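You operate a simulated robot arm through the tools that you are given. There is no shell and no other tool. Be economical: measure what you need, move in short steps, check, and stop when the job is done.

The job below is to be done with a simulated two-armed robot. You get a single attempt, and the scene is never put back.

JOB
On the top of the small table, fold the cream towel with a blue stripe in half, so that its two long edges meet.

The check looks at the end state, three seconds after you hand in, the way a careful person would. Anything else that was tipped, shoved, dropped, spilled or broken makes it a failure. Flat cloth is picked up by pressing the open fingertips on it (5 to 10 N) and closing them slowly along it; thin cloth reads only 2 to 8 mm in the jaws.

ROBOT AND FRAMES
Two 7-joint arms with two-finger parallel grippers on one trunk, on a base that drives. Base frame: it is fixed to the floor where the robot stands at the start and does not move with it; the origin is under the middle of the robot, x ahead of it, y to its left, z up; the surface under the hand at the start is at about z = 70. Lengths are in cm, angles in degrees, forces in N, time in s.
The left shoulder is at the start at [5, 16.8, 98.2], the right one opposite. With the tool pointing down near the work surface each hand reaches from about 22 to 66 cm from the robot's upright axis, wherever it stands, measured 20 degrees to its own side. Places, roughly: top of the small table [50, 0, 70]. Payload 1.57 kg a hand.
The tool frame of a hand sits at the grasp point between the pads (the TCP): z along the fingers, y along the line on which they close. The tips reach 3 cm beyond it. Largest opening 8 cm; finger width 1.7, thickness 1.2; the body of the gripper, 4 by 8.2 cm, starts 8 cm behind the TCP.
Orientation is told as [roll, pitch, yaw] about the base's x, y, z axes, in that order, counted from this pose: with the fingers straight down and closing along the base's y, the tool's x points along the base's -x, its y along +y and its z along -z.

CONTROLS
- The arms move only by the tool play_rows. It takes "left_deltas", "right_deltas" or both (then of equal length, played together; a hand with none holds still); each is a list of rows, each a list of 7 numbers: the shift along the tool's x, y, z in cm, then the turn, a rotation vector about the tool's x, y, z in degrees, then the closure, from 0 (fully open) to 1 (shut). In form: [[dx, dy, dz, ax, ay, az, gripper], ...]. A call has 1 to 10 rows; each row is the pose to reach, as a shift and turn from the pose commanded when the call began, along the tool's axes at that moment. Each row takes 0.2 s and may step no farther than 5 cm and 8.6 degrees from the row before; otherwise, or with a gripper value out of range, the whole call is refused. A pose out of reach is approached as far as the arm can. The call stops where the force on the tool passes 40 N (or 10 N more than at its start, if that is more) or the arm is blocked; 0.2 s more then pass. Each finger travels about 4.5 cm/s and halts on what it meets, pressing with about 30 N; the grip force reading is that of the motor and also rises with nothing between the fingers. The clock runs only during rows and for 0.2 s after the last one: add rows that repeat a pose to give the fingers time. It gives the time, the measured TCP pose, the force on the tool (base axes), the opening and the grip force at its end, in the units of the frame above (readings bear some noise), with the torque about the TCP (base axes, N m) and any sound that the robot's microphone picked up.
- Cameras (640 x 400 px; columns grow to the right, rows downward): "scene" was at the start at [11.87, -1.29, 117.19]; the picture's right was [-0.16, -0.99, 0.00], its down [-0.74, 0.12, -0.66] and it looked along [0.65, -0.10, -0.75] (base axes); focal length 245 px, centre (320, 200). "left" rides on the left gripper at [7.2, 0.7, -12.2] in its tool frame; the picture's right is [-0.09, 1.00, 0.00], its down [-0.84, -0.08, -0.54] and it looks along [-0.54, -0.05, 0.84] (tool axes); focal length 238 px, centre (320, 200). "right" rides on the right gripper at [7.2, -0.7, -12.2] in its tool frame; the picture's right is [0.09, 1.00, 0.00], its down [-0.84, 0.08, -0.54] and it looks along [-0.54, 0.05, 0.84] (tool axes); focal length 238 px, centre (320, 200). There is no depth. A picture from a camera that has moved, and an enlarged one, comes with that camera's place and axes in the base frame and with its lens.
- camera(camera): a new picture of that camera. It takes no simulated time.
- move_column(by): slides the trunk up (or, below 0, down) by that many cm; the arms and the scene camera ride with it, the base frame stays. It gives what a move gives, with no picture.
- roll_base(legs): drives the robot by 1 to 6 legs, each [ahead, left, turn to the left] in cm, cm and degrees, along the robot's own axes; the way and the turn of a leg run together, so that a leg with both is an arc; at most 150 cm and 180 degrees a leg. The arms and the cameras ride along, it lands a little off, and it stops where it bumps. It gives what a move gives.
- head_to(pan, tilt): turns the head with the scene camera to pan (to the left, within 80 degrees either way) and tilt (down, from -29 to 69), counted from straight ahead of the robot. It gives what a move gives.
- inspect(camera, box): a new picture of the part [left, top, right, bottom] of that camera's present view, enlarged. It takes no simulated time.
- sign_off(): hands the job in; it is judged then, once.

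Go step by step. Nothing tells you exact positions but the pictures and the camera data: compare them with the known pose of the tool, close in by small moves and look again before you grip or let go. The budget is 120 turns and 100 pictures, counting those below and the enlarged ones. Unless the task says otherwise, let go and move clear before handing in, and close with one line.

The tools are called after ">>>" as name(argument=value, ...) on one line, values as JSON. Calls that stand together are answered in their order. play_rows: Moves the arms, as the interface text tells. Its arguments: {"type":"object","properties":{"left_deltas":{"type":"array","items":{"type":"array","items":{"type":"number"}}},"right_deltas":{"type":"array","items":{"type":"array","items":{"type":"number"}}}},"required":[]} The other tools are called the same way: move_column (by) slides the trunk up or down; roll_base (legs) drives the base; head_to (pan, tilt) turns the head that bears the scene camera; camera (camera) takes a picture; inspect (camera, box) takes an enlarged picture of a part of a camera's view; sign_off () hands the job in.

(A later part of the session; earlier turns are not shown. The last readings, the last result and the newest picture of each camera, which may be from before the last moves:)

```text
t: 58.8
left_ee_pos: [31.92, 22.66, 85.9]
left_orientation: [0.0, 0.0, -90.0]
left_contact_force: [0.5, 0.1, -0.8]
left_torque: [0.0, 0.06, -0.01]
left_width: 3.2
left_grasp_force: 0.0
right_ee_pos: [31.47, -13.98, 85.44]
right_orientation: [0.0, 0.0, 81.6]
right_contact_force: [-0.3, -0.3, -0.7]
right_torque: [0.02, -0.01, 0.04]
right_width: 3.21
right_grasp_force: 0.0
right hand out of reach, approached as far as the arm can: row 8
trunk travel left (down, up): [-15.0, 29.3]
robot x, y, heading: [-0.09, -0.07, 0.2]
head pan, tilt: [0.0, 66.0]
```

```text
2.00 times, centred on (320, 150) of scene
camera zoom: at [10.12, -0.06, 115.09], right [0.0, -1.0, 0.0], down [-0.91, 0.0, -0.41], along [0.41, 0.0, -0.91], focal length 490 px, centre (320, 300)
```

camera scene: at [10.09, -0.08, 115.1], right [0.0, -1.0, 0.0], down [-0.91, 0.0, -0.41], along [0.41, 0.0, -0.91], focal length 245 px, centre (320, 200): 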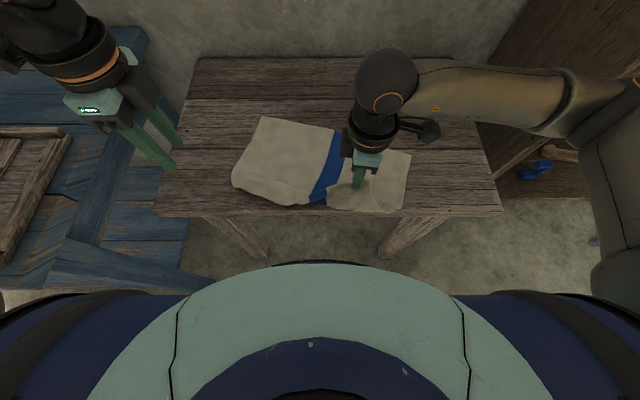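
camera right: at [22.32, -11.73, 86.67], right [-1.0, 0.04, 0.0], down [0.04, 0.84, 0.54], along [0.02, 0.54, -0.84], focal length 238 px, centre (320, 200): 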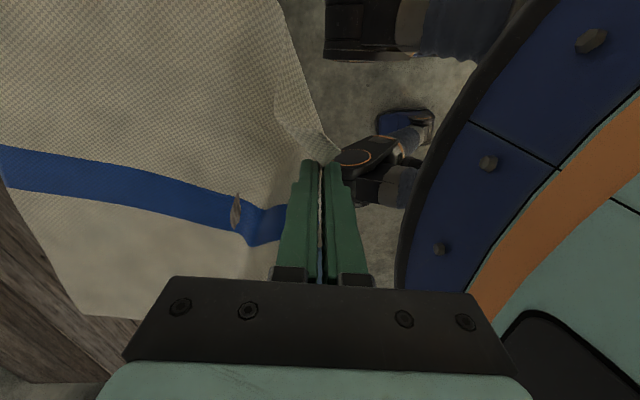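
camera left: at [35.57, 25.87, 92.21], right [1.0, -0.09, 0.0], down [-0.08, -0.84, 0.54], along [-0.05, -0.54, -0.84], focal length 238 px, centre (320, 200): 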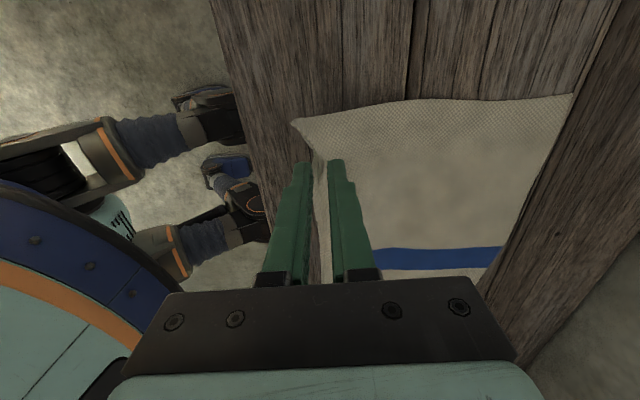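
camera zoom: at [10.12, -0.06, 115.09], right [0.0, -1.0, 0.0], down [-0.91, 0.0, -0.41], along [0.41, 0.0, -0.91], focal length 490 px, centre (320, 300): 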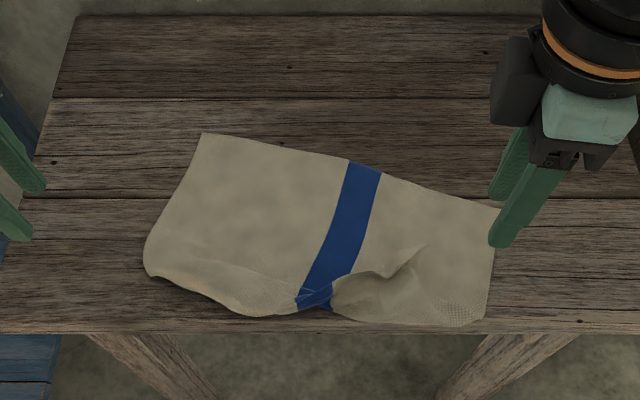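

The near part of the towel is crumpled, with the whole thing turned about 18°. Here's a better plan:
- Grip the far long edge and lift the towel so it hangs and straightens.
- Lay its lower half down while coming toward me.
- Fold the held edge back over, so the cloth leaves the fingers in the right direction.

First I'll reorient both hands.

>>> play_rows(left_deltas=[[-1, 2, 0, 0, 0, -8, 0.62], [-2, 4, 0, 0, 0, -16, 0.62], [-3, 6, 0, 0, 0, -24, 0.62], [-4.5, 8, 0, 0, 0, -32, 0.62], [-6, 10.5, 0, 0, 0, -40, 0.62], [-7.5, 13, 0, 0, 0, -48, 0.62], [-9, 15.5, 0, 0, 0, -56, 0.62], [-10, 17.5, 0, 0, 0, -64, 0.62], [-11, 18.95, 0, 0, 0, -72, 0.62]], right_deltas=[[0, 0, 0, 0, 0, 8.5, 0.62], [0, 0, 0, 0, 0, 17, 0.62], [0, 0, 0, 0, 0, 25.5, 0.62], [0.2, -2, 0, 0, 0, 34, 0.62], [0.4, -4, 0, 0, 0, 42.5, 0.62], [0.6, -6, 0, 0, 0, 51, 0.62], [0.8, -8, 0, 0, 0, 59.5, 0.62], [1, -9.5, 0, 0, 0, 68, 0.62], [1.07, -10.6, 0, 0, 0, 76.5, 0.62]])

>>> play_rows(right_deltas=[[0, 0, 0, 0, 0, 7.5, 0.62], [0, 0, 0, 0, 0, 15, 0.62], [0, 0, 0, 0, 0, 22.5, 0.62]])

>>> camera(camera="left")

>>> camera(camera="right")

```text
t: 60.8
left_ee_pos: [51.06, 11.72, 85.88]
left_orientation: [0.0, 0.0, -17.7]
left_contact_force: [-0.1, 0.6, 0.6]
left_torque: [0.0, 0.0, 0.0]
left_width: 3.06
left_grasp_force: 0.0
right_ee_pos: [41.88, -16.43, 85.55]
right_orientation: [0.0, 0.1, 5.5]
right_contact_force: [0.2, -0.3, -0.4]
right_torque: [0.02, 0.06, 0.01]
right_width: 3.05
right_grasp_force: 0.1
trunk travel left (down, up): [-15.0, 29.3]
robot x, y, heading: [-0.14, -0.01, 0.2]
head pan, tilt: [0.0, 66.0]
```

```text
t: 61.6
left_ee_pos: [50.96, 11.7, 85.85]
left_orientation: [0.0, 0.0, -17.9]
left_contact_force: [0.3, 0.0, 0.4]
left_torque: [-0.01, 0.03, -0.01]
left_width: 3.02
left_grasp_force: 0.0
right_ee_pos: [42.0, -16.29, 85.36]
right_orientation: [0.0, 0.0, -17.0]
right_contact_force: [-1.0, 0.4, 0.3]
right_torque: [0.04, -0.02, 0.0]
right_width: 3.07
right_grasp_force: 0.1
trunk travel left (down, up): [-15.0, 29.3]
robot x, y, heading: [0.06, 0.5, -0.0]
head pan, tilt: [0.0, 66.0]
```

```text
37 pictures are left
camera left: at [44.45, 14.51, 97.96], right [0.39, 0.92, 0.0], down [0.77, -0.33, 0.54], along [0.5, -0.21, -0.84], focal length 238 px, centre (320, 200)
```

left: 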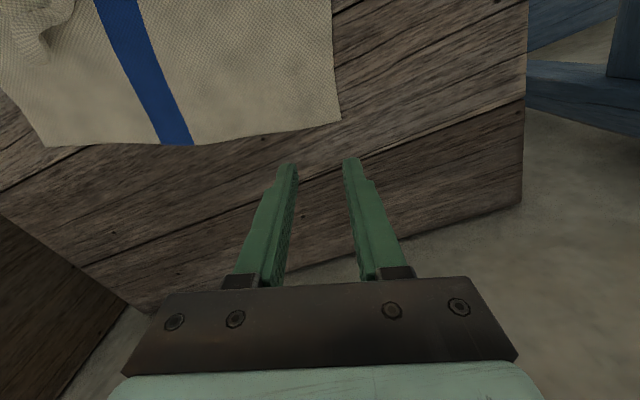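

```text
36 pictures are left
camera right: at [34.98, -14.84, 97.6], right [0.2, 0.98, 0.0], down [0.82, -0.17, 0.54], along [0.53, -0.11, -0.84], focal length 238 px, centre (320, 200)
```

right: 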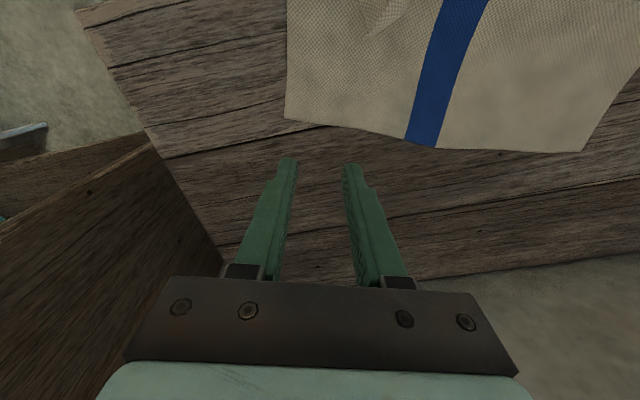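

The far corners are at about (51.9, 13.9) and (40.8, -20.1). I'll shift slightly and descend over the far edge.

>>> play_rows(left_deltas=[[0.39, -0.5, 3, 0, 0, 0, 0.6], [0.39, -0.5, 6, 0, 0, 0, 0.6], [0.39, -0.5, 9, 0, 0, 0, 0.6], [0.39, -0.5, 11, 0, 0, 0, 0.6], [0.39, -0.5, 12.3, 0, 0, 0, 0.6], [0.39, -0.5, 12.5, 0, 0, 0, 0.6]], right_deltas=[[0.6, -1.08, 3, 0, 0, 0, 0.6], [0.6, -1.08, 6, 0, 0, 0, 0.6], [0.6, -1.08, 9, 0, 0, 0, 0.6], [0.6, -1.08, 11, 0, 0, 0, 0.6], [0.6, -1.08, 11.9, 0, 0, 0, 0.6], [0.6, -1.08, 12.1, 0, 0, 0, 0.6]])

>>> camera(camera="left")

>>> camera(camera="right")

```text
t: 63.0
left_ee_pos: [50.42, 11.28, 73.36]
left_orientation: [-0.1, -0.1, -18.0]
left_contact_force: [-0.2, 0.3, 0.4]
left_torque: [-0.03, 0.01, 0.01]
left_width: 3.2
left_grasp_force: 0.0
right_ee_pos: [41.04, -17.14, 73.23]
right_orientation: [0.1, 0.0, -16.8]
right_contact_force: [0.3, 0.3, 0.9]
right_torque: [0.0, 0.0, 0.05]
right_width: 3.19
right_grasp_force: 0.1
trunk travel left (down, up): [-15.0, 29.3]
robot x, y, heading: [0.02, -0.07, -0.4]
head pan, tilt: [0.0, 66.0]
```

```text
35 pictures are left
camera left: at [43.93, 14.22, 85.56], right [0.39, 0.92, 0.0], down [0.77, -0.33, 0.54], along [0.5, -0.21, -0.84], focal length 238 px, centre (320, 200)
```

left: 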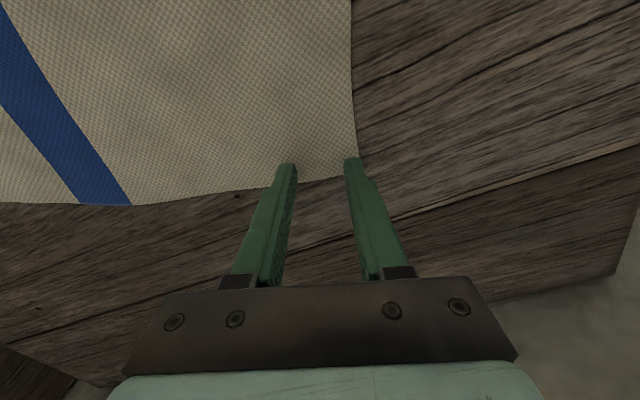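

```text
34 pictures are left
camera right: at [34.14, -15.61, 85.44], right [0.2, 0.98, 0.0], down [0.82, -0.17, 0.54], along [0.53, -0.11, -0.84], focal length 238 px, centre (320, 200)
```

right: 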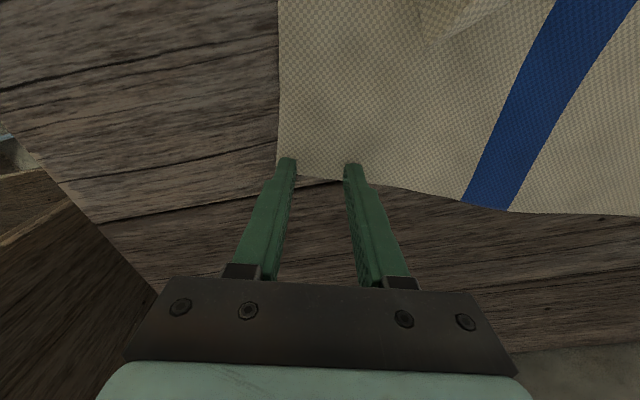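

The edge lies about 0.3–0.4 cm outside the finger width, so I'll nudge outward and a little inboard before pressing.

>>> play_rows(left_deltas=[[0, 0, -0.4, 0, 0, 0, 0.6], [-0.75, -0.6, -0.4, 0, 0, 0, 0.6], [-0.75, -0.6, 0, 0, 0, 0, 0.6], [-0.75, -0.6, 0.25, 0, 0, 0, 0.6], [-0.75, -0.6, 0.25, 0, 0, 0, 0.6]], right_deltas=[[0, 0, -0.4, 0, 0, 0, 0.6], [-0.55, 0.5, -0.4, 0, 0, 0, 0.6], [-0.55, 0.5, 0, 0, 0, 0, 0.6], [-0.55, 0.5, 0.13, 0, 0, 0, 0.6], [-0.55, 0.5, 0.13, 0, 0, 0, 0.6]])

```text
t: 64.2
left_ee_pos: [50.89, 10.51, 73.29]
left_orientation: [-0.1, 0.0, -17.9]
left_contact_force: [-0.2, -0.2, 0.4]
left_torque: [-0.01, -0.02, -0.04]
left_width: 3.22
left_grasp_force: 0.1
right_ee_pos: [41.89, -16.95, 73.21]
right_orientation: [-0.1, 0.1, -16.7]
right_contact_force: [0.3, 0.0, 1.9]
right_torque: [0.02, 0.01, 0.01]
right_width: 3.19
right_grasp_force: 0.1
trunk travel left (down, up): [-15.0, 29.3]
robot x, y, heading: [0.15, 0.01, -0.1]
head pan, tilt: [0.0, 66.0]
```

>>> play_rows(left_deltas=[[0, 0, 0.12, 0, 0, 0, 0.6], [0, 0, 0.17, 0, 0, 0, 0.6], [0, 0, 0.17, 0, 0, 0, 0.6]], right_deltas=[[0, 0, 0.08, 0, 0, 0, 0.6], [0, 0, 0.1, 0, 0, 0, 0.6], [0, 0, 0.1, 0, 0, 0, 0.6]])

```text
t: 65.0
left_ee_pos: [50.95, 10.5, 73.13]
left_orientation: [-0.1, -0.2, -18.0]
left_contact_force: [1.4, -0.9, 9.7]
left_torque: [-0.01, 0.05, -0.01]
left_width: 3.22
left_grasp_force: 0.0
right_ee_pos: [41.83, -16.95, 73.17]
right_orientation: [0.1, -0.2, -16.8]
right_contact_force: [2.1, 0.6, 11.0]
right_torque: [0.05, 0.02, 0.0]
right_width: 3.17
right_grasp_force: 0.0
trunk travel left (down, up): [-15.0, 29.3]
robot x, y, heading: [-0.08, 0.22, -0.1]
head pan, tilt: [0.0, 66.0]
```

Contact is 10–11 N on both sides. I'll close slowly with slight extra pressure.

>>> play_rows(left_deltas=[[0, 0, 0.03, 0, 0, 0, 0.64], [0, 0, 0.03, 0, 0, 0, 0.68], [0, 0, 0.03, 0, 0, 0, 0.72], [0, 0, 0.03, 0, 0, 0, 0.76], [0, 0, 0.03, 0, 0, 0, 0.8], [0, 0, 0.03, 0, 0, 0, 0.85], [0, 0, 0.03, 0, 0, 0, 0.9], [0, 0, 0.03, 0, 0, 0, 0.95], [0, 0, 0.03, 0, 0, 0, 1], [0, 0, 0.03, 0, 0, 0, 1]], right_deltas=[[0, 0, 0.03, 0, 0, 0, 0.64], [0, 0, 0.03, 0, 0, 0, 0.68], [0, 0, 0.03, 0, 0, 0, 0.72], [0, 0, 0.03, 0, 0, 0, 0.76], [0, 0, 0.03, 0, 0, 0, 0.8], [0, 0, 0.03, 0, 0, 0, 0.85], [0, 0, 0.03, 0, 0, 0, 0.9], [0, 0, 0.03, 0, 0, 0, 0.95], [0, 0, 0.03, 0, 0, 0, 1], [0, 0, 0.03, 0, 0, 0, 1]])

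>>> camera(camera="left")

>>> camera(camera="right")

```text
t: 67.2
left_ee_pos: [50.79, 10.58, 73.21]
left_orientation: [-0.1, -0.3, -17.8]
left_contact_force: [0.4, 0.8, 12.1]
left_torque: [0.02, 0.04, 0.02]
left_width: 0.0
left_grasp_force: 20.9
right_ee_pos: [41.64, -16.91, 73.13]
right_orientation: [0.1, -0.1, -16.9]
right_contact_force: [-0.8, -1.6, 21.7]
right_torque: [-0.02, 0.13, 0.01]
right_width: 0.01
right_grasp_force: 21.1
trunk travel left (down, up): [-15.0, 29.3]
robot x, y, heading: [-0.05, -0.14, 0.1]
head pan, tilt: [0.0, 66.0]
```

```text
33 pictures are left
camera left: at [44.33, 13.46, 85.28], right [0.39, 0.92, 0.0], down [0.77, -0.33, 0.54], along [0.5, -0.21, -0.84], focal length 238 px, centre (320, 200)
```

left: 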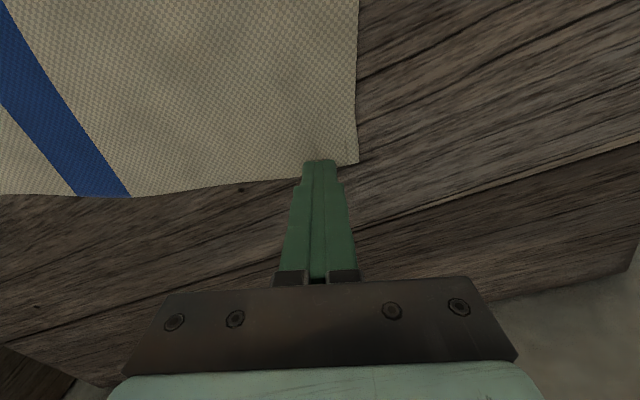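

```text
32 pictures are left
camera right: at [34.67, -15.42, 85.3], right [0.2, 0.98, 0.0], down [0.82, -0.17, 0.54], along [0.53, -0.11, -0.84], focal length 238 px, centre (320, 200)
```

right: 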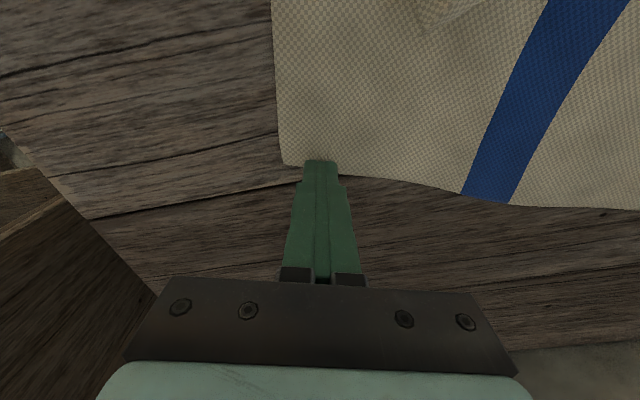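

The fingers were overlapping the edge too little. In the grips that worked, the edge sat about 0.75 cm from the finger centre. I'll shift inward 0.6 cm and press to about 15 N.

>>> play_rows(left_deltas=[[0, 0, -0.7, 0, 0, 0, 0.9], [0.6, 0, -0.7, 0, 0, 0, 0.7], [0.6, 0, -0.7, 0, 0, 0, 0.6], [0.6, 0, -0.7, 0, 0, 0, 0.6], [0.6, 0, -0.3, 0, 0, 0, 0.6], [0.6, 0, 0, 0, 0, 0, 0.6], [0.6, 0, 0.05, 0, 0, 0, 0.6], [0.6, 0, 0.05, 0, 0, 0, 0.6]], right_deltas=[[0, 0, -0.7, 0, 0, 0, 0.9], [0.6, 0, -0.7, 0, 0, 0, 0.7], [0.6, 0, -0.7, 0, 0, 0, 0.6], [0.6, 0, -0.7, 0, 0, 0, 0.6], [0.6, 0, -0.3, 0, 0, 0, 0.6], [0.6, 0, 0, 0, 0, 0, 0.6], [0.6, 0, 0.0, 0, 0, 0, 0.6], [0.6, 0, 0.0, 0, 0, 0, 0.6]])

```text
t: 69.0
left_ee_pos: [50.37, 10.69, 73.11]
left_orientation: [0.0, -0.3, -17.9]
left_contact_force: [-0.3, 2.2, 11.5]
left_torque: [-0.01, 0.05, 0.0]
left_width: 3.16
left_grasp_force: 0.1
right_ee_pos: [41.02, -16.78, 73.1]
right_orientation: [0.1, -0.2, -16.9]
right_contact_force: [-0.1, -2.2, 9.4]
right_torque: [0.0, 0.06, 0.01]
right_width: 3.23
right_grasp_force: 0.1
trunk travel left (down, up): [-15.0, 29.3]
robot x, y, heading: [-0.19, 0.1, 0.0]
head pan, tilt: [0.0, 66.0]
```

>>> play_rows(left_deltas=[[0, 0, 0.07, 0, 0, 0, 0.6], [0, 0, 0.07, 0, 0, 0, 0.64], [0, 0, 0.07, 0, 0, 0, 0.69], [0, 0, 0.07, 0, 0, 0, 0.74], [0, 0, 0.07, 0, 0, 0, 0.79], [0, 0, 0.07, 0, 0, 0, 0.84], [0, 0, 0.07, 0, 0, 0, 0.89], [0, 0, 0.05, 0, 0, 0, 0.95], [0, 0, 0.05, 0, 0, 0, 1], [0, 0, 0.05, 0, 0, 0, 1]], right_deltas=[[0, 0, 0.08, 0, 0, 0, 0.6], [0, 0, 0.08, 0, 0, 0, 0.64], [0, 0, 0.08, 0, 0, 0, 0.69], [0, 0, 0.08, 0, 0, 0, 0.74], [0, 0, 0.08, 0, 0, 0, 0.79], [0, 0, 0.08, 0, 0, 0, 0.84], [0, 0, 0.08, 0, 0, 0, 0.89], [0, 0, 0.06, 0, 0, 0, 0.95], [0, 0, 0.06, 0, 0, 0, 1], [0, 0, 0.06, 0, 0, 0, 1]])

```text
t: 71.2
left_ee_pos: [50.31, 10.79, 73.11]
left_orientation: [0.0, -0.3, -18.0]
left_contact_force: [0.7, -4.7, 23.3]
left_torque: [-0.13, 0.05, 0.05]
left_width: 0.41
left_grasp_force: 24.4
right_ee_pos: [41.04, -16.72, 73.16]
right_orientation: [0.1, -0.2, -16.8]
right_contact_force: [0.4, 1.7, 21.1]
right_torque: [0.06, 0.07, 0.0]
right_width: 0.0
right_grasp_force: 21.1
trunk travel left (down, up): [-15.0, 29.3]
robot x, y, heading: [0.2, -0.12, -0.1]
head pan, tilt: [0.0, 66.0]
```

Left gripped at 0.41 cm; right missed. I'll check the right view.

>>> play_rows(right_deltas=[[0, 0, -0.7, 0, 0, 0, 0.9], [0, 0.3, -0.7, 0, 0, 0, 0.7], [0, 0.3, -0.7, 0, 0, 0, 0.6], [0, 0.3, -0.4, 0, 0, 0, 0.6]])

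>>> camera(camera="right")

```text
t: 72.2
left_ee_pos: [50.36, 10.69, 73.1]
left_orientation: [0.1, -0.3, -17.9]
left_contact_force: [-2.3, -3.9, 28.6]
left_torque: [-0.07, 0.21, 0.02]
left_width: 0.36
left_grasp_force: 24.0
right_ee_pos: [41.1, -16.41, 73.46]
right_orientation: [0.2, -0.1, -16.8]
right_contact_force: [-0.3, -0.1, 0.3]
right_torque: [-0.01, 0.03, 0.02]
right_width: 3.22
right_grasp_force: 0.1
trunk travel left (down, up): [-15.0, 29.3]
robot x, y, heading: [0.24, 0.27, 0.1]
head pan, tilt: [0.0, 66.0]
```

```text
31 pictures are left
camera right: at [34.17, -14.95, 85.61], right [0.2, 0.98, 0.0], down [0.82, -0.17, 0.54], along [0.53, -0.11, -0.84], focal length 238 px, centre (320, 200)
```

right: 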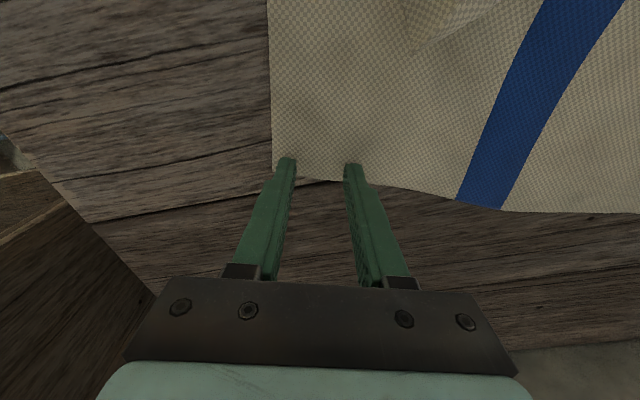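

The edge runs at a slight angle to the fingers. I'll turn the right hand 8°, shift in a little and press harder.

>>> play_rows(right_deltas=[[0.3, 0, -0.3, 0, 0, 8, 0.6], [0.3, 0, 0.1, 0, 0, 8, 0.6], [0.3, 0, 0.35, 0, 0, 8, 0.6], [0.3, 0, 0.47, 0, 0, 8, 0.6], [0.3, 0, 0.47, 0, 0, 8, 0.6]])

```text
t: 73.4
left_ee_pos: [50.25, 10.62, 73.15]
left_orientation: [0.0, -0.4, -17.9]
left_contact_force: [3.4, -4.1, 21.8]
left_torque: [-0.07, 0.03, 0.0]
left_width: 0.29
left_grasp_force: 24.0
right_ee_pos: [40.84, -16.21, 73.19]
right_orientation: [0.2, -0.3, -24.9]
right_contact_force: [-3.4, -1.4, 22.2]
right_torque: [-0.26, 0.19, -0.02]
right_width: 3.23
right_grasp_force: 0.1
trunk travel left (down, up): [-15.0, 29.3]
robot x, y, heading: [0.21, -0.31, -0.2]
head pan, tilt: [0.0, 66.0]
```

>>> play_rows(right_deltas=[[0, 0, -0.04, 0, 0, 0, 0.64], [0, 0, -0.04, 0, 0, 0, 0.68], [0, 0, -0.04, 0, 0, 0, 0.72], [0, 0, -0.04, 0, 0, 0, 0.77], [0, 0, -0.04, 0, 0, 0, 0.82], [0, 0, -0.04, 0, 0, 0, 0.87], [0, 0, -0.04, 0, 0, 0, 0.92], [0, 0, -0.04, 0, 0, 0, 0.96], [0, 0, -0.04, 0, 0, 0, 1], [0, 0, -0.04, 0, 0, 0, 1]])

```text
t: 75.6
left_ee_pos: [50.34, 10.83, 73.2]
left_orientation: [0.0, -0.4, -17.9]
left_contact_force: [3.4, -2.5, 20.9]
left_torque: [-0.1, -0.02, 0.03]
left_width: 0.25
left_grasp_force: 24.5
right_ee_pos: [40.86, -16.23, 73.18]
right_orientation: [0.1, -0.3, -24.8]
right_contact_force: [-2.9, -0.7, 28.1]
right_torque: [0.02, 0.11, -0.04]
right_width: 0.01
right_grasp_force: 21.3
trunk travel left (down, up): [-15.0, 29.3]
robot x, y, heading: [-0.17, 0.07, 0.3]
head pan, tilt: [0.0, 66.0]
```

It missed again. A wider opening lets the cloth buckle more easily, so I'll retry at about 5 cm, shifted inboard, at about 12–15 N.

>>> play_rows(right_deltas=[[0, 0, -0.7, 0, 0, 0, 0.8], [0, 1.0, -0.7, 0, 0, 0, 0.55], [0, 1.0, -0.7, 0, 0, 0, 0.38], [0, 1.0, -0.7, 0, 0, 0, 0.38], [0, 1.0, -0.4, 0, 0, 0, 0.38], [0, 1.0, -0.1, 0, 0, 0, 0.38], [0, 1.0, -0.04, 0, 0, 0, 0.38], [0, 1.0, -0.04, 0, 0, 0, 0.38]])

>>> camera(camera="right")

```text
t: 77.4
left_ee_pos: [50.32, 10.74, 73.15]
left_orientation: [0.0, -0.4, -17.9]
left_contact_force: [-1.6, -1.4, 25.9]
left_torque: [0.03, 0.23, -0.03]
left_width: 0.3
left_grasp_force: 23.3
right_ee_pos: [41.3, -15.4, 73.2]
right_orientation: [0.1, -0.1, -24.9]
right_contact_force: [-3.4, 0.2, 12.7]
right_torque: [-0.13, 0.17, -0.02]
right_width: 4.96
right_grasp_force: 0.0
trunk travel left (down, up): [-15.0, 29.3]
robot x, y, heading: [-0.18, -0.24, 0.3]
head pan, tilt: [0.0, 66.0]
```

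```text
30 pictures are left
camera right: at [34.52, -13.0, 85.32], right [0.33, 0.94, 0.0], down [0.79, -0.28, 0.54], along [0.51, -0.18, -0.84], focal length 238 px, centre (320, 200)
```

right: 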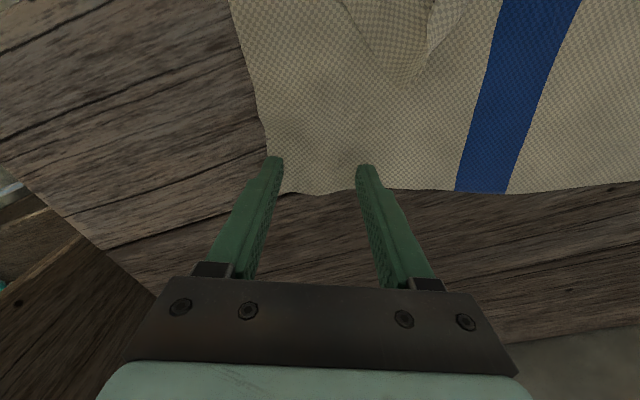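

>>> play_rows(right_deltas=[[0, 0, -0.5, 0, 0, 0, 0.38], [-0.4, 0.4, -0.5, 0, 0, 0, 0.4], [-0.4, 0.4, 0, 0, 0, 0, 0.4], [-0.4, 0.4, 0.03, 0, 0, 0, 0.4], [-0.4, 0.4, 0.03, 0, 0, 0, 0.46], [-0.4, 0.4, 0.03, 0, 0, 0, 0.52], [-0.4, 0.4, 0.03, 0, 0, 0, 0.58], [-0.4, 0.4, 0.03, 0, 0, 0, 0.64], [-0.4, 0.4, 0.03, 0, 0, 0, 0.7]])

>>> play_rows(right_deltas=[[0, 0, 0, 0, 0, 0, 0.75], [0, 0, 0, 0, 0, 0, 0.8], [0, 0, 0, 0, 0, 0, 0.85], [0, 0, 0, 0, 0, 0, 0.9], [0, 0, 0, 0, 0, 0, 0.95], [0, 0, 0, 0, 0, 0, 1], [0, 0, 0, 0, 0, 0, 1]])

>>> camera(camera="right")

```text
t: 79.4
left_ee_pos: [50.22, 10.55, 73.12]
left_orientation: [0.0, -0.4, -17.9]
left_contact_force: [-1.4, -0.9, 25.0]
left_torque: [0.03, 0.14, -0.01]
left_width: 0.27
left_grasp_force: 23.8
right_ee_pos: [41.8, -15.14, 73.08]
right_orientation: [0.2, -0.2, -24.8]
right_contact_force: [1.4, 1.9, 16.3]
right_torque: [0.01, 0.04, 0.01]
right_width: 2.36
right_grasp_force: 0.1
trunk travel left (down, up): [-15.0, 29.3]
robot x, y, heading: [-0.39, -0.04, 0.0]
head pan, tilt: [0.0, 66.0]
```

```text
t: 81.0
left_ee_pos: [50.15, 10.6, 73.19]
left_orientation: [0.0, -0.4, -17.9]
left_contact_force: [0.8, -2.5, 23.4]
left_torque: [-0.03, 0.09, 0.07]
left_width: 0.32
left_grasp_force: 24.2
right_ee_pos: [41.84, -15.11, 73.12]
right_orientation: [0.2, -0.1, -24.8]
right_contact_force: [0.7, 2.1, 23.1]
right_torque: [0.07, 0.03, -0.05]
right_width: 0.41
right_grasp_force: 25.3
trunk travel left (down, up): [-15.0, 29.3]
robot x, y, heading: [-0.19, 0.25, -0.1]
head pan, tilt: [0.0, 66.0]
```

```text
29 pictures are left
camera right: at [35.06, -12.73, 85.31], right [0.34, 0.94, 0.0], down [0.79, -0.28, 0.55], along [0.51, -0.18, -0.84], focal length 238 px, centre (320, 200)
```

right: 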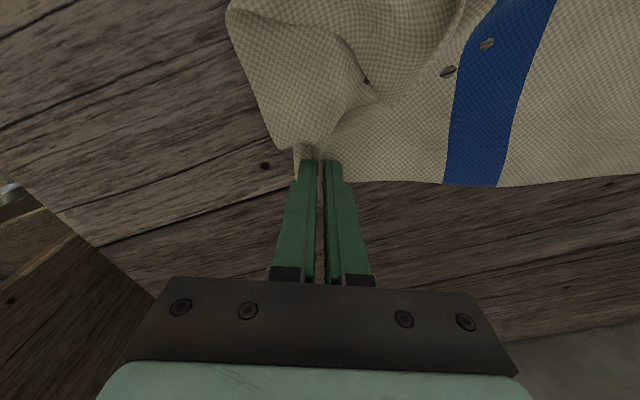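

Both corners are gripped (0.3 and 0.41 cm). I'll lift, squaring the hands up so the towel hangs parallel to y.

>>> play_rows(left_deltas=[[0, 0, -1.5, 0, 0, 0, 1], [0, 0, -3, 0, 0, 0, 1], [0.4, 0.3, -5, 0, 0, -2, 1], [0.8, 0.6, -7, 0, 0, -4.5, 1], [1.2, 1.0, -9, 0, 0, -7, 1], [1.6, 1.3, -11, 0, 0, -9.5, 1], [2, 1.7, -13, 0, 0, -12, 1], [2.4, 2, -15, 0, 0, -14.5, 1], [2.8, 2.3, -16.5, 0, 0, -16.5, 1], [3.14, 2.56, -18, 0, 0, -17.9, 1]], right_deltas=[[0, 0, -1.5, 0, 0, 0, 1], [0, 0, -3, 0, 0, 0, 1], [-0.6, 0.6, -5, 0, 0, -3, 1], [-1.2, 1.3, -7, 0, 0, -6, 1], [-1.8, 2, -9, 0, 0, -9.5, 1], [-2.4, 2.7, -11, 0, 0, -13, 1], [-3, 3.3, -13, 0, 0, -16.5, 1], [-3.6, 3.9, -15, 0, 0, -20, 1], [-4.1, 4.5, -16.5, 0, 0, -23, 1], [-4.54, 4.96, -18, 0, 0, -24.8, 1]])

>>> camera(camera="scene")

```text
t: 83.2
left_ee_pos: [48.1, 14.04, 90.97]
left_orientation: [0.0, 0.0, 0.0]
left_contact_force: [-0.1, 0.1, 0.4]
left_torque: [-0.01, 0.0, 0.0]
left_width: 0.0
left_grasp_force: 21.6
right_ee_pos: [48.3, -12.5, 91.24]
right_orientation: [-0.1, 0.1, 0.1]
right_contact_force: [-0.5, 0.4, -0.5]
right_torque: [0.01, 0.03, -0.02]
right_width: 0.27
right_grasp_force: 23.6
trunk travel left (down, up): [-15.0, 29.3]
robot x, y, heading: [-0.11, -0.25, 0.0]
head pan, tilt: [0.0, 66.0]
```

```text
28 pictures are left
camera scene: at [10.09, -0.08, 115.09], right [0.0, -1.0, 0.0], down [-0.91, 0.0, -0.41], along [0.41, 0.0, -0.91], focal length 245 px, centre (320, 200)
```

scene: 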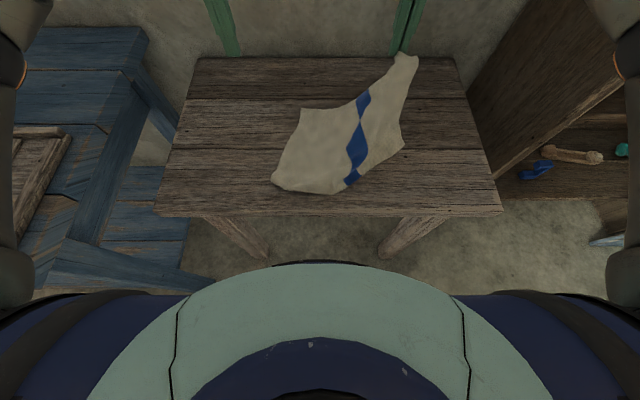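

Left slipped but right still holds its corner. I'll lift with the right hand so the towel hangs and unrolls, then lay it out with a diagonal drag toward the far right.

>>> play_rows(left_deltas=[[0, 2, 0, 0, 0, 0, 0.8], [0, 5, 0, 0, 0, 0, 0.6], [0, 8, 0, 0, 0, 0, 0.6], [2, 11, 0, 0, 0, 0, 0.6], [4, 13, 0, 0, 0, 0, 0.6], [6, 14, 0, 0, 0, 0, 0.6], [6, 14, 0, 0, 0, 0, 0.6], [6, 14, 0, 0, 0, 0, 0.6], [6, 14, 0, 0, 0, 0, 0.6]], right_deltas=[[0, 0, -2, 0, 0, 0, 1], [0, 0, -5, 0, 0, 0, 1], [0.2, 1.5, -8, 0, 0, 0, 1], [0.4, 4, -11, 0, 0, 0, 1], [0.6, 6.5, -13, 0, 0, 0, 1], [0.9, 9, -15, 0, 0, 0, 1], [1.1, 11.5, -16, 0, 0, 0, 1], [1.3, 13.5, -16, 0, 0, 0, 1], [1.3, 13.5, -16, 0, 0, 0, 1]])

>>> camera(camera="scene")

```text
t: 85.2
left_ee_pos: [42.03, 28.06, 90.9]
left_orientation: [-0.1, -0.1, 0.0]
left_contact_force: [-0.6, -0.3, -0.7]
left_torque: [-0.03, -0.01, 0.01]
left_width: 3.19
left_grasp_force: 0.0
right_ee_pos: [46.93, 0.91, 106.89]
right_orientation: [0.0, 0.0, -0.1]
right_contact_force: [0.4, 0.7, 0.2]
right_torque: [-0.01, -0.02, 0.0]
right_width: 0.3
right_grasp_force: 24.4
trunk travel left (down, up): [-15.0, 29.3]
robot x, y, heading: [0.08, 0.31, 0.1]
head pan, tilt: [0.0, 66.0]
```

```text
27 pictures are left
camera scene: at [10.09, -0.08, 115.1], right [0.0, -1.0, 0.0], down [-0.91, 0.0, -0.41], along [0.41, 0.0, -0.91], focal length 245 px, centre (320, 200)
```

scene: 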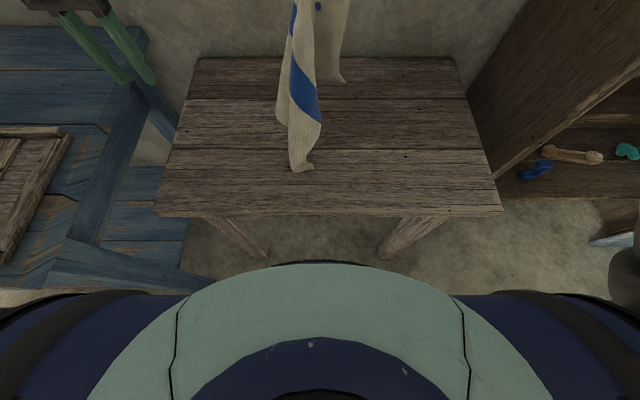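

The towel hangs freely from the right hand. I'll tilt the head up to see which corners hang where, since the left hand may be able to take the next corner in the air.

>>> head_to(pan=0, tilt=35)

>>> camera(camera="scene")

>>> camera(camera="left")

```text
t: 86.2
left_ee_pos: [42.03, 28.04, 90.93]
left_orientation: [-0.1, 0.0, 0.1]
left_contact_force: [0.1, -0.5, 0.3]
left_torque: [0.01, -0.03, -0.02]
left_width: 3.22
left_grasp_force: 0.0
right_ee_pos: [47.02, 0.89, 106.76]
right_orientation: [-0.1, 0.0, -0.1]
right_contact_force: [0.6, 0.2, 0.1]
right_torque: [0.0, -0.03, -0.05]
right_width: 0.29
right_grasp_force: 23.8
trunk travel left (down, up): [-15.0, 29.3]
robot x, y, heading: [0.09, 0.21, -0.2]
head pan, tilt: [0.0, 35.0]
```

```text
26 pictures are left
camera scene: at [12.96, -0.08, 119.18], right [0.0, -1.0, 0.0], down [-0.57, 0.0, -0.82], along [0.82, 0.0, -0.57], focal length 245 px, centre (320, 200)
```

scene: 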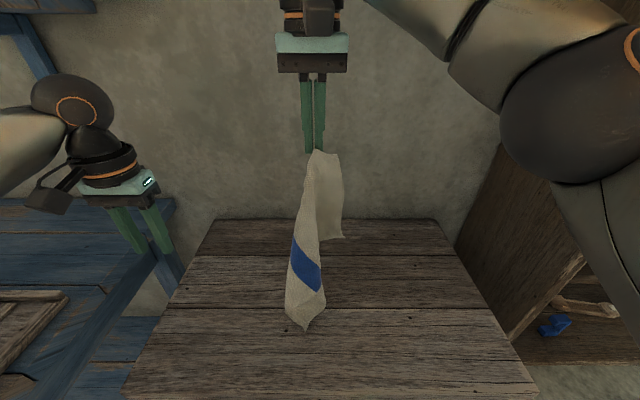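

```text
25 pictures are left
camera left: at [34.99, 28.75, 103.04], right [0.09, 1.0, 0.0], down [0.84, -0.08, 0.54], along [0.54, -0.05, -0.84], focal length 238 px, centre (320, 200)
```

left: 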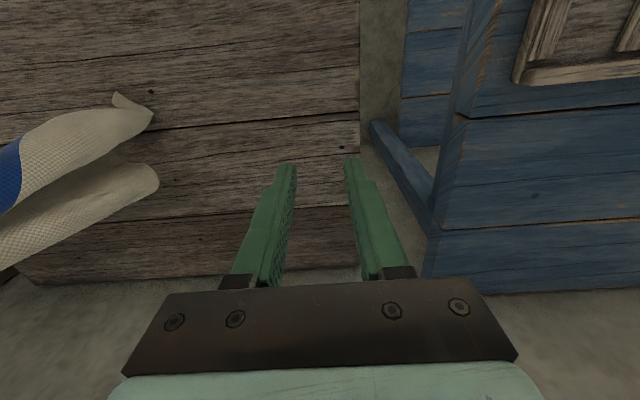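

>>> inspect(camera="scene", box=[225, 140, 425, 350])

>>> inspect(camera="left", box=[0, 70, 220, 280])

```text
1.90 times, centred on (325, 245) of scene
camera zoom: at [12.96, -0.08, 119.18], right [0.0, -1.0, 0.0], down [-0.57, 0.0, -0.82], along [0.82, 0.0, -0.57], focal length 466 px, centre (310, 114)
```

zoom: 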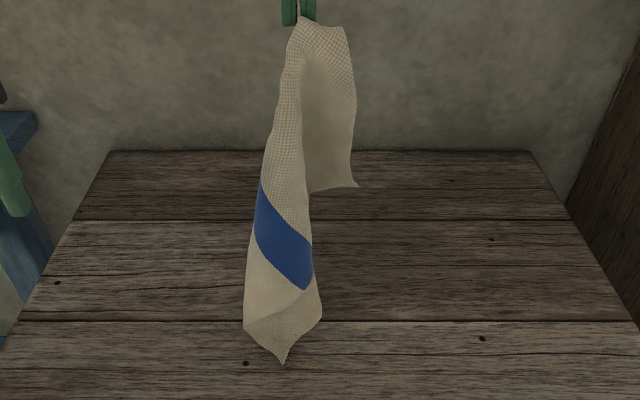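

```text
1.90 times, centred on (110, 175) of left
camera zoom: at [34.99, 28.75, 103.04], right [0.09, 1.0, 0.0], down [0.84, -0.08, 0.54], along [0.54, -0.05, -0.84], focal length 454 px, centre (720, 248)
```

zoom: 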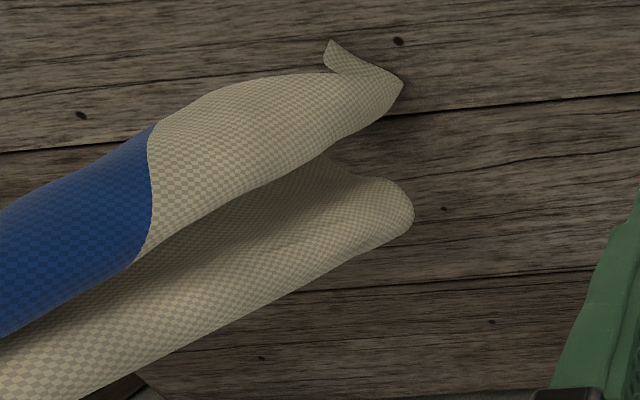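

The stripe shows that the lowest tip on the table, at about (37, 3), is the far-left corner, and that the far edge runs from it up to the right hand. I'll move the right hand to -y so that edge rises as a slanted line, then have the left hand straddle it from above.

>>> play_rows(left_deltas=[[0, 0, 0, 0, 0, 8.5, 0.4], [0, 0, 0, 0, 0, 17, 0.2], [0, 0, 0, 0, 0, 25.5, 0.1], [0, 0, 0, 0, 0, 34, 0.1], [0, 0, 0, 0, 0, 42.5, 0.1], [0.5, -3, 0, 0, 0, 51, 0.1], [1, -6, 0, 0, 0, 59.5, 0.1], [1.5, -9, 0, 0, 0, 68, 0.1], [2, -11, 0, 0, 0, 76.5, 0.1], [2, -13, 0, 0, 0, 85, 0.1]], right_deltas=[[0.3, -2, 1.4, 0, 0, 0, 1], [0.6, -4.2, 2.8, 0, 0, 0, 1], [0.9, -6.3, 4.2, 0, 0, 0, 1], [1.2, -8.4, 5.6, 0, 0, 0, 1], [1.5, -10.5, 7, 0, 0, 0, 1], [1.8, -12.6, 8.4, 0, 0, 0, 1], [2.1, -14.7, 9.8, 0, 0, 0, 1], [2.4, -16.8, 11.2, 0, 0, 0, 1], [2.7, -18.9, 12.6, 0, 0, 0, 1], [3, -20.9, 13.8, 0, 0, 0, 1]])

>>> camera(camera="scene")

>>> camera(camera="left")

```text
t: 88.4
left_ee_pos: [40.05, 15.12, 90.92]
left_orientation: [0.0, -0.2, -85.0]
left_contact_force: [-0.1, 0.4, -0.8]
left_torque: [-0.02, 0.0, 0.02]
left_width: 7.21
left_grasp_force: 0.0
right_ee_pos: [43.93, -20.1, 93.17]
right_orientation: [0.1, -0.1, -0.1]
right_contact_force: [-0.1, -0.1, -0.2]
right_torque: [0.0, 0.02, -0.02]
right_width: 0.28
right_grasp_force: 23.9
trunk travel left (down, up): [-15.0, 29.3]
robot x, y, heading: [-0.06, 0.28, 0.2]
head pan, tilt: [0.0, 35.0]
```

```text
22 pictures are left
camera scene: at [12.96, -0.1, 119.19], right [0.0, -1.0, 0.0], down [-0.57, 0.0, -0.82], along [0.82, 0.0, -0.57], focal length 245 px, centre (320, 200)
```

scene: 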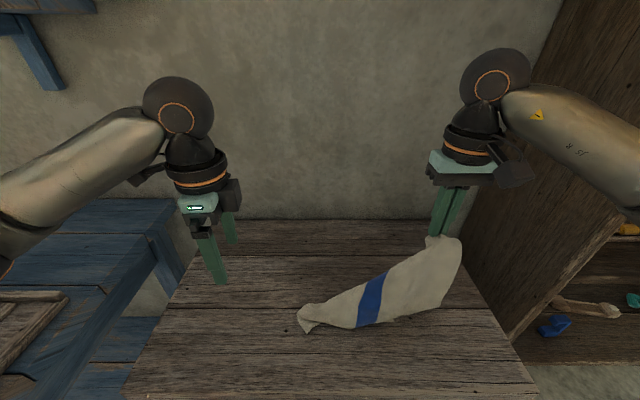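

```text
21 pictures are left
camera left: at [40.33, 22.36, 103.08], right [1.0, -0.01, 0.0], down [-0.01, -0.84, 0.54], along [0.0, -0.54, -0.84], focal length 238 px, centre (320, 200)
```

left: 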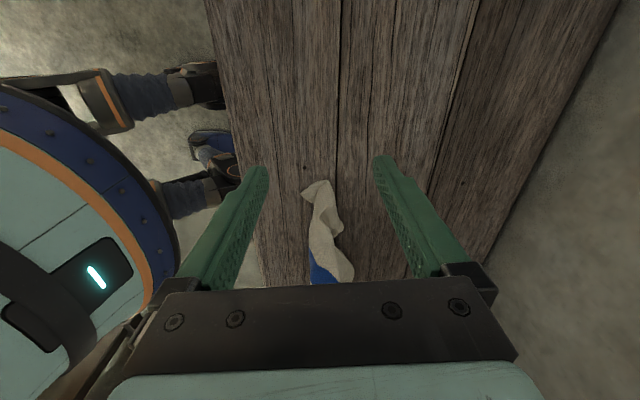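

The far-left corner and its edge lie in a narrow ridge at about x=41, y=5 down to -5. I'll come down straddling it at y≈1 with the jaws fully open, then close.

>>> play_rows(left_deltas=[[-3.5, 0, 2, 0, 0, 0, 0], [-7, -0.1, 4, 0, 0, 0, 0], [-10.5, -0.2, 6, 0, 0, 0, 0], [-13.9, -0.26, 8, 0, 0, 0, 0], [-13.9, -0.26, 11, 0, 0, 0, 0], [-13.9, -0.26, 14, 0, 0, 0, 0], [-13.9, -0.26, 16.4, 0, 0, 0, 0], [-13.9, -0.26, 17, 0, 0, 0, 0]])

>>> camera(camera="left")

```text
t: 90.2
left_ee_pos: [41.17, 1.17, 73.81]
left_orientation: [0.0, -0.1, -85.0]
left_contact_force: [0.0, 0.3, -0.7]
left_torque: [0.01, -0.01, 0.01]
left_width: 8.01
left_grasp_force: 0.1
right_ee_pos: [43.9, -20.0, 93.08]
right_orientation: [0.0, 0.0, 0.0]
right_contact_force: [0.1, -0.7, -0.1]
right_torque: [0.02, 0.02, -0.04]
right_width: 0.25
right_grasp_force: 24.0
trunk travel left (down, up): [-15.0, 29.3]
robot x, y, heading: [0.13, 0.21, -0.2]
head pan, tilt: [0.0, 35.0]
```

```text
20 pictures are left
camera left: at [41.36, 8.48, 85.93], right [1.0, 0.0, 0.0], down [0.0, -0.84, 0.54], along [0.0, -0.54, -0.84], focal length 238 px, centre (320, 200)
```

left: 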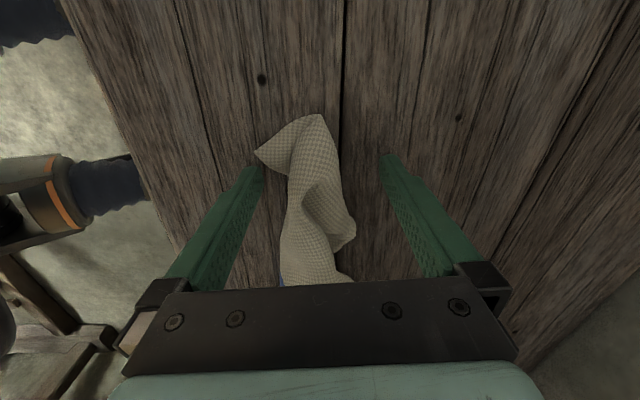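

The cloth sits neatly between the jaws. Closing.

>>> play_rows(left_deltas=[[0, 0, 0.3, 0, 0, 0, 0.15], [0, 0, 0.3, 0, 0, 0, 0.3], [0, 0, 0.3, 0, 0, 0, 0.45], [0, 0, 0.3, 0, 0, 0, 0.6], [0, 0, 0.3, 0, 0, 0, 0.75], [0, 0, 0.3, 0, 0, 0, 0.9], [0, 0, 0.3, 0, 0, 0, 1], [0, 0, 0.3, 0, 0, 0, 1]])

>>> camera(camera="left")

```text
t: 92.0
left_ee_pos: [41.13, 1.28, 73.49]
left_orientation: [0.0, -0.3, -85.1]
left_contact_force: [-0.1, 0.3, 1.5]
left_torque: [0.0, -0.01, -0.01]
left_width: 0.34
left_grasp_force: 23.7
right_ee_pos: [43.78, -19.96, 93.23]
right_orientation: [0.0, 0.0, -0.1]
right_contact_force: [0.0, 0.3, -0.2]
right_torque: [-0.01, 0.01, -0.03]
right_width: 0.26
right_grasp_force: 24.1
trunk travel left (down, up): [-15.0, 29.3]
robot x, y, heading: [-0.12, -0.12, -0.1]
head pan, tilt: [0.0, 35.0]
```

```text
19 pictures are left
camera left: at [41.38, 8.48, 85.7], right [1.0, -0.01, 0.0], down [0.0, -0.84, 0.54], along [0.0, -0.54, -0.84], focal length 238 px, centre (320, 200)
```

left: 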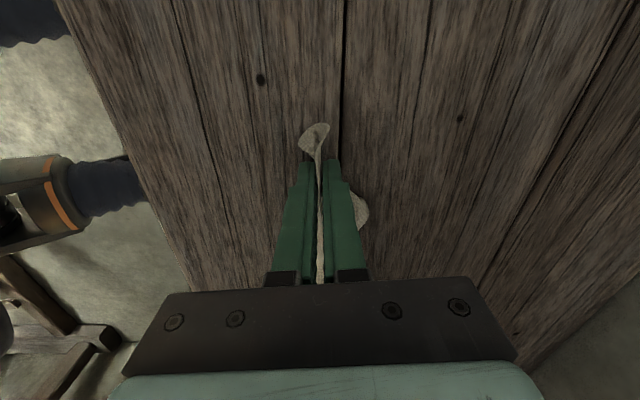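

Left has a firm grip. I'll lift both hands to hang the towel by its long edge between them.

>>> play_rows(left_deltas=[[0, 0, -2.5, 0, 0, 0, 1], [0, 0.5, -5, 0, 0, 0, 1], [0.5, 1.2, -7.5, 0, 0, 0, 1], [1, 2, -10, 0, 0, 0, 1], [2, 2.8, -12.5, 0, 0, 0, 1], [3.2, 3.5, -15, 0, 0, 0, 1], [4.5, 4.2, -17.5, 0, 0, 0, 1], [6, 4.8, -20, 0, 0, 0, 1], [7.5, 5.3, -22.5, 0, 0, 0, 1], [8.5, 5.7, -24.5, 0, 0, 0, 1]], right_deltas=[[-0.2, 0.6, -0.5, 0, 0, 0, 1], [-0.4, 1.2, -1, 0, 0, 0, 1], [-0.6, 1.8, -1.5, 0, 0, 0, 1], [-0.9, 2.4, -2, 0, 0, 0, 1], [-1.1, 3, -2.5, 0, 0, 0, 1], [-1.3, 3.6, -3, 0, 0, 0, 1], [-1.6, 4.2, -3.5, 0, 0, 0, 1], [-1.8, 4.8, -4, 0, 0, 0, 1], [-2, 5.4, -4.4, 0, 0, 0, 1], [-2.2, 6, -4.8, 0, 0, 0, 1]])

>>> camera(camera="scene")

```text
t: 94.2
left_ee_pos: [45.98, 10.17, 98.3]
left_orientation: [0.1, 0.1, -84.9]
left_contact_force: [0.6, -0.3, -0.6]
left_torque: [-0.01, -0.02, -0.03]
left_width: 0.35
left_grasp_force: 24.7
right_ee_pos: [46.19, -13.93, 98.02]
right_orientation: [0.0, 0.0, -0.1]
right_contact_force: [0.0, -0.3, -0.3]
right_torque: [0.02, 0.01, -0.06]
right_width: 0.27
right_grasp_force: 23.9
trunk travel left (down, up): [-15.0, 29.3]
robot x, y, heading: [-0.1, -0.13, 0.0]
head pan, tilt: [0.0, 35.0]
```

```text
18 pictures are left
camera scene: at [12.95, -0.08, 119.19], right [0.0, -1.0, 0.0], down [-0.57, 0.0, -0.82], along [0.82, 0.0, -0.57], focal length 245 px, centre (320, 200)
```

scene: 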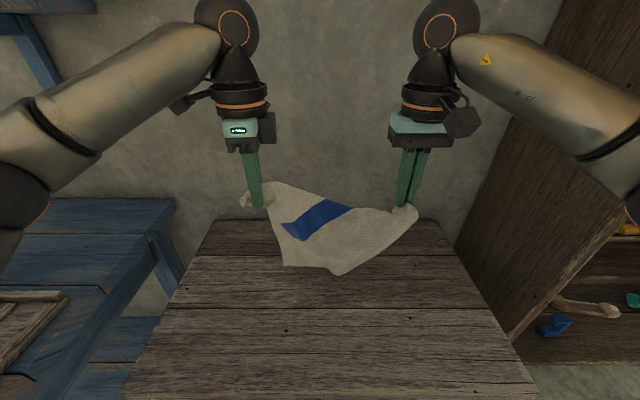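

>>> inspect(camera="scene", box=[225, 150, 435, 290])

```text
2.86 times, centred on (330, 220) of scene
camera zoom: at [12.95, -0.08, 119.19], right [0.0, -1.0, 0.0], down [-0.57, 0.0, -0.82], along [0.82, 0.0, -0.57], focal length 699 px, centre (291, 143)
```

zoom: 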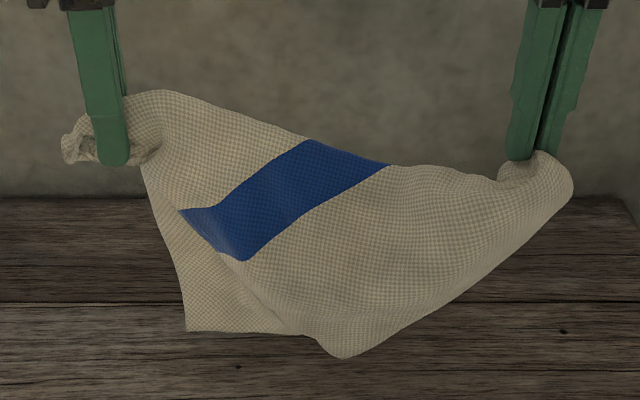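

I read the geometry wrong: the hands hold diagonally opposite corners, far-right (right hand) and near-left (left hand), with the near-right corner hanging in front. I'll lay the cloth down folded along that diagonal with its tips pointing away. The left hand will keep near-left, and the right hand will regrip the exposed near-right corner, which gives me a long edge.

>>> play_rows(left_deltas=[[0.6, 0.7, 1.6, 0, 0, 0, 1], [1.2, 1.3, 3.2, 0, 0, 0, 1], [1.8, 2, 4.8, 0, 0, 0, 1], [2.4, 2.6, 6.4, 0, 0, 0, 1], [3, 3.3, 8, 0, 0, 0, 1]], right_deltas=[[-0.6, -0.5, 1.6, 0, 0, 0, 1], [-1.2, -1, 3.2, 0, 0, 0, 1], [-1.8, -1.5, 4.8, 0, 0, 0, 1], [-2.4, -2, 6.4, 0, 0, 0, 1], [-3, -2.6, 8, 0, 0, 0, 1]])

>>> play_rows(left_deltas=[[0.15, -1.8, 2, 0, 0, 0, 1], [0.3, -3.6, 4, 0, 0, 0, 1], [0.45, -5.4, 5.8, 0, 0, 0, 1], [0.6, -7.2, 7.5, 0, 0, 0, 1], [0.8, -9, 9.2, 0, 0, 0, 1], [1, -10.8, 10.8, 0, 0, 0, 1], [1.1, -12.6, 12.4, 0, 0, 0, 1], [1.3, -14.4, 13.8, 0, 0, 0, 1], [1.4, -16.2, 15, 0, 0, 0, 1], [1.57, -17.9, 16, 0, 0, 0, 1]], right_deltas=[[1.8, 0, 2, 0, 0, 0, 1], [3.6, 0, 4, 0, 0, 0, 1], [5.4, 0, 5.8, 0, 0, 0, 1], [7.2, 0, 7.5, 0, 0, 0, 1], [9, 0, 9.2, 0, 0, 0, 1], [10.8, 0, 10.8, 0, 0, 0, 1], [12.6, 0, 12.4, 0, 0, 0, 1], [14.4, 0, 13.8, 0, 0, 0, 1], [16.2, 0, 15, 0, 0, 0, 1], [18, 0, 16, 0, 0, 0, 1]])

>>> camera(camera="scene")

```text
t: 95.4
left_ee_pos: [48.97, 13.46, 90.18]
left_orientation: [0.1, -0.1, -85.0]
left_contact_force: [0.6, -1.4, -0.9]
left_torque: [0.03, 0.01, -0.03]
left_width: 0.29
left_grasp_force: 24.3
right_ee_pos: [48.94, -16.63, 90.05]
right_orientation: [0.0, 0.0, 0.0]
right_contact_force: [0.0, 0.1, -1.0]
right_torque: [0.01, -0.02, -0.03]
right_width: 0.27
right_grasp_force: 24.9
trunk travel left (down, up): [-15.0, 29.3]
robot x, y, heading: [-0.4, 0.14, -0.1]
head pan, tilt: [0.0, 35.0]
```

```text
t: 97.6
left_ee_pos: [31.15, 13.6, 74.12]
left_orientation: [0.1, -0.1, -85.1]
left_contact_force: [0.0, -0.6, -0.6]
left_torque: [0.01, 0.04, 0.04]
left_width: 0.28
left_grasp_force: 24.0
right_ee_pos: [31.07, -16.52, 74.03]
right_orientation: [0.0, -0.1, 0.0]
right_contact_force: [0.2, 0.5, 1.6]
right_torque: [0.05, -0.02, -0.05]
right_width: 0.3
right_grasp_force: 24.0
trunk travel left (down, up): [-15.0, 29.3]
robot x, y, heading: [-0.1, 0.48, 0.3]
head pan, tilt: [0.0, 35.0]
```

```text
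16 pictures are left
camera scene: at [12.95, -0.07, 119.2], right [0.0, -1.0, 0.0], down [-0.57, 0.0, -0.82], along [0.82, 0.0, -0.57], focal length 245 px, centre (320, 200)
```

scene: 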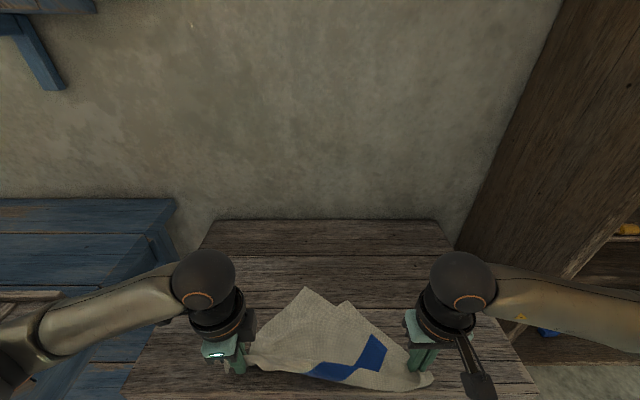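

>>> inspect(camera="scene", box=[220, 270, 450, 400])

```text
2.78 times, centred on (335, 335) of scene
camera zoom: at [12.95, -0.07, 119.2], right [0.0, -1.0, 0.0], down [-0.57, 0.0, -0.82], along [0.82, 0.0, -0.57], focal length 681 px, centre (278, -176)
```

zoom: 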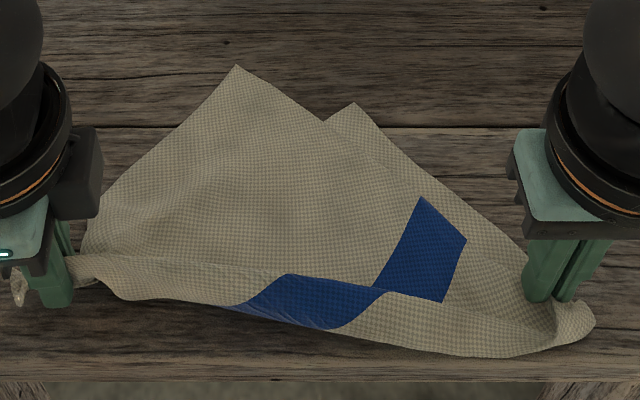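

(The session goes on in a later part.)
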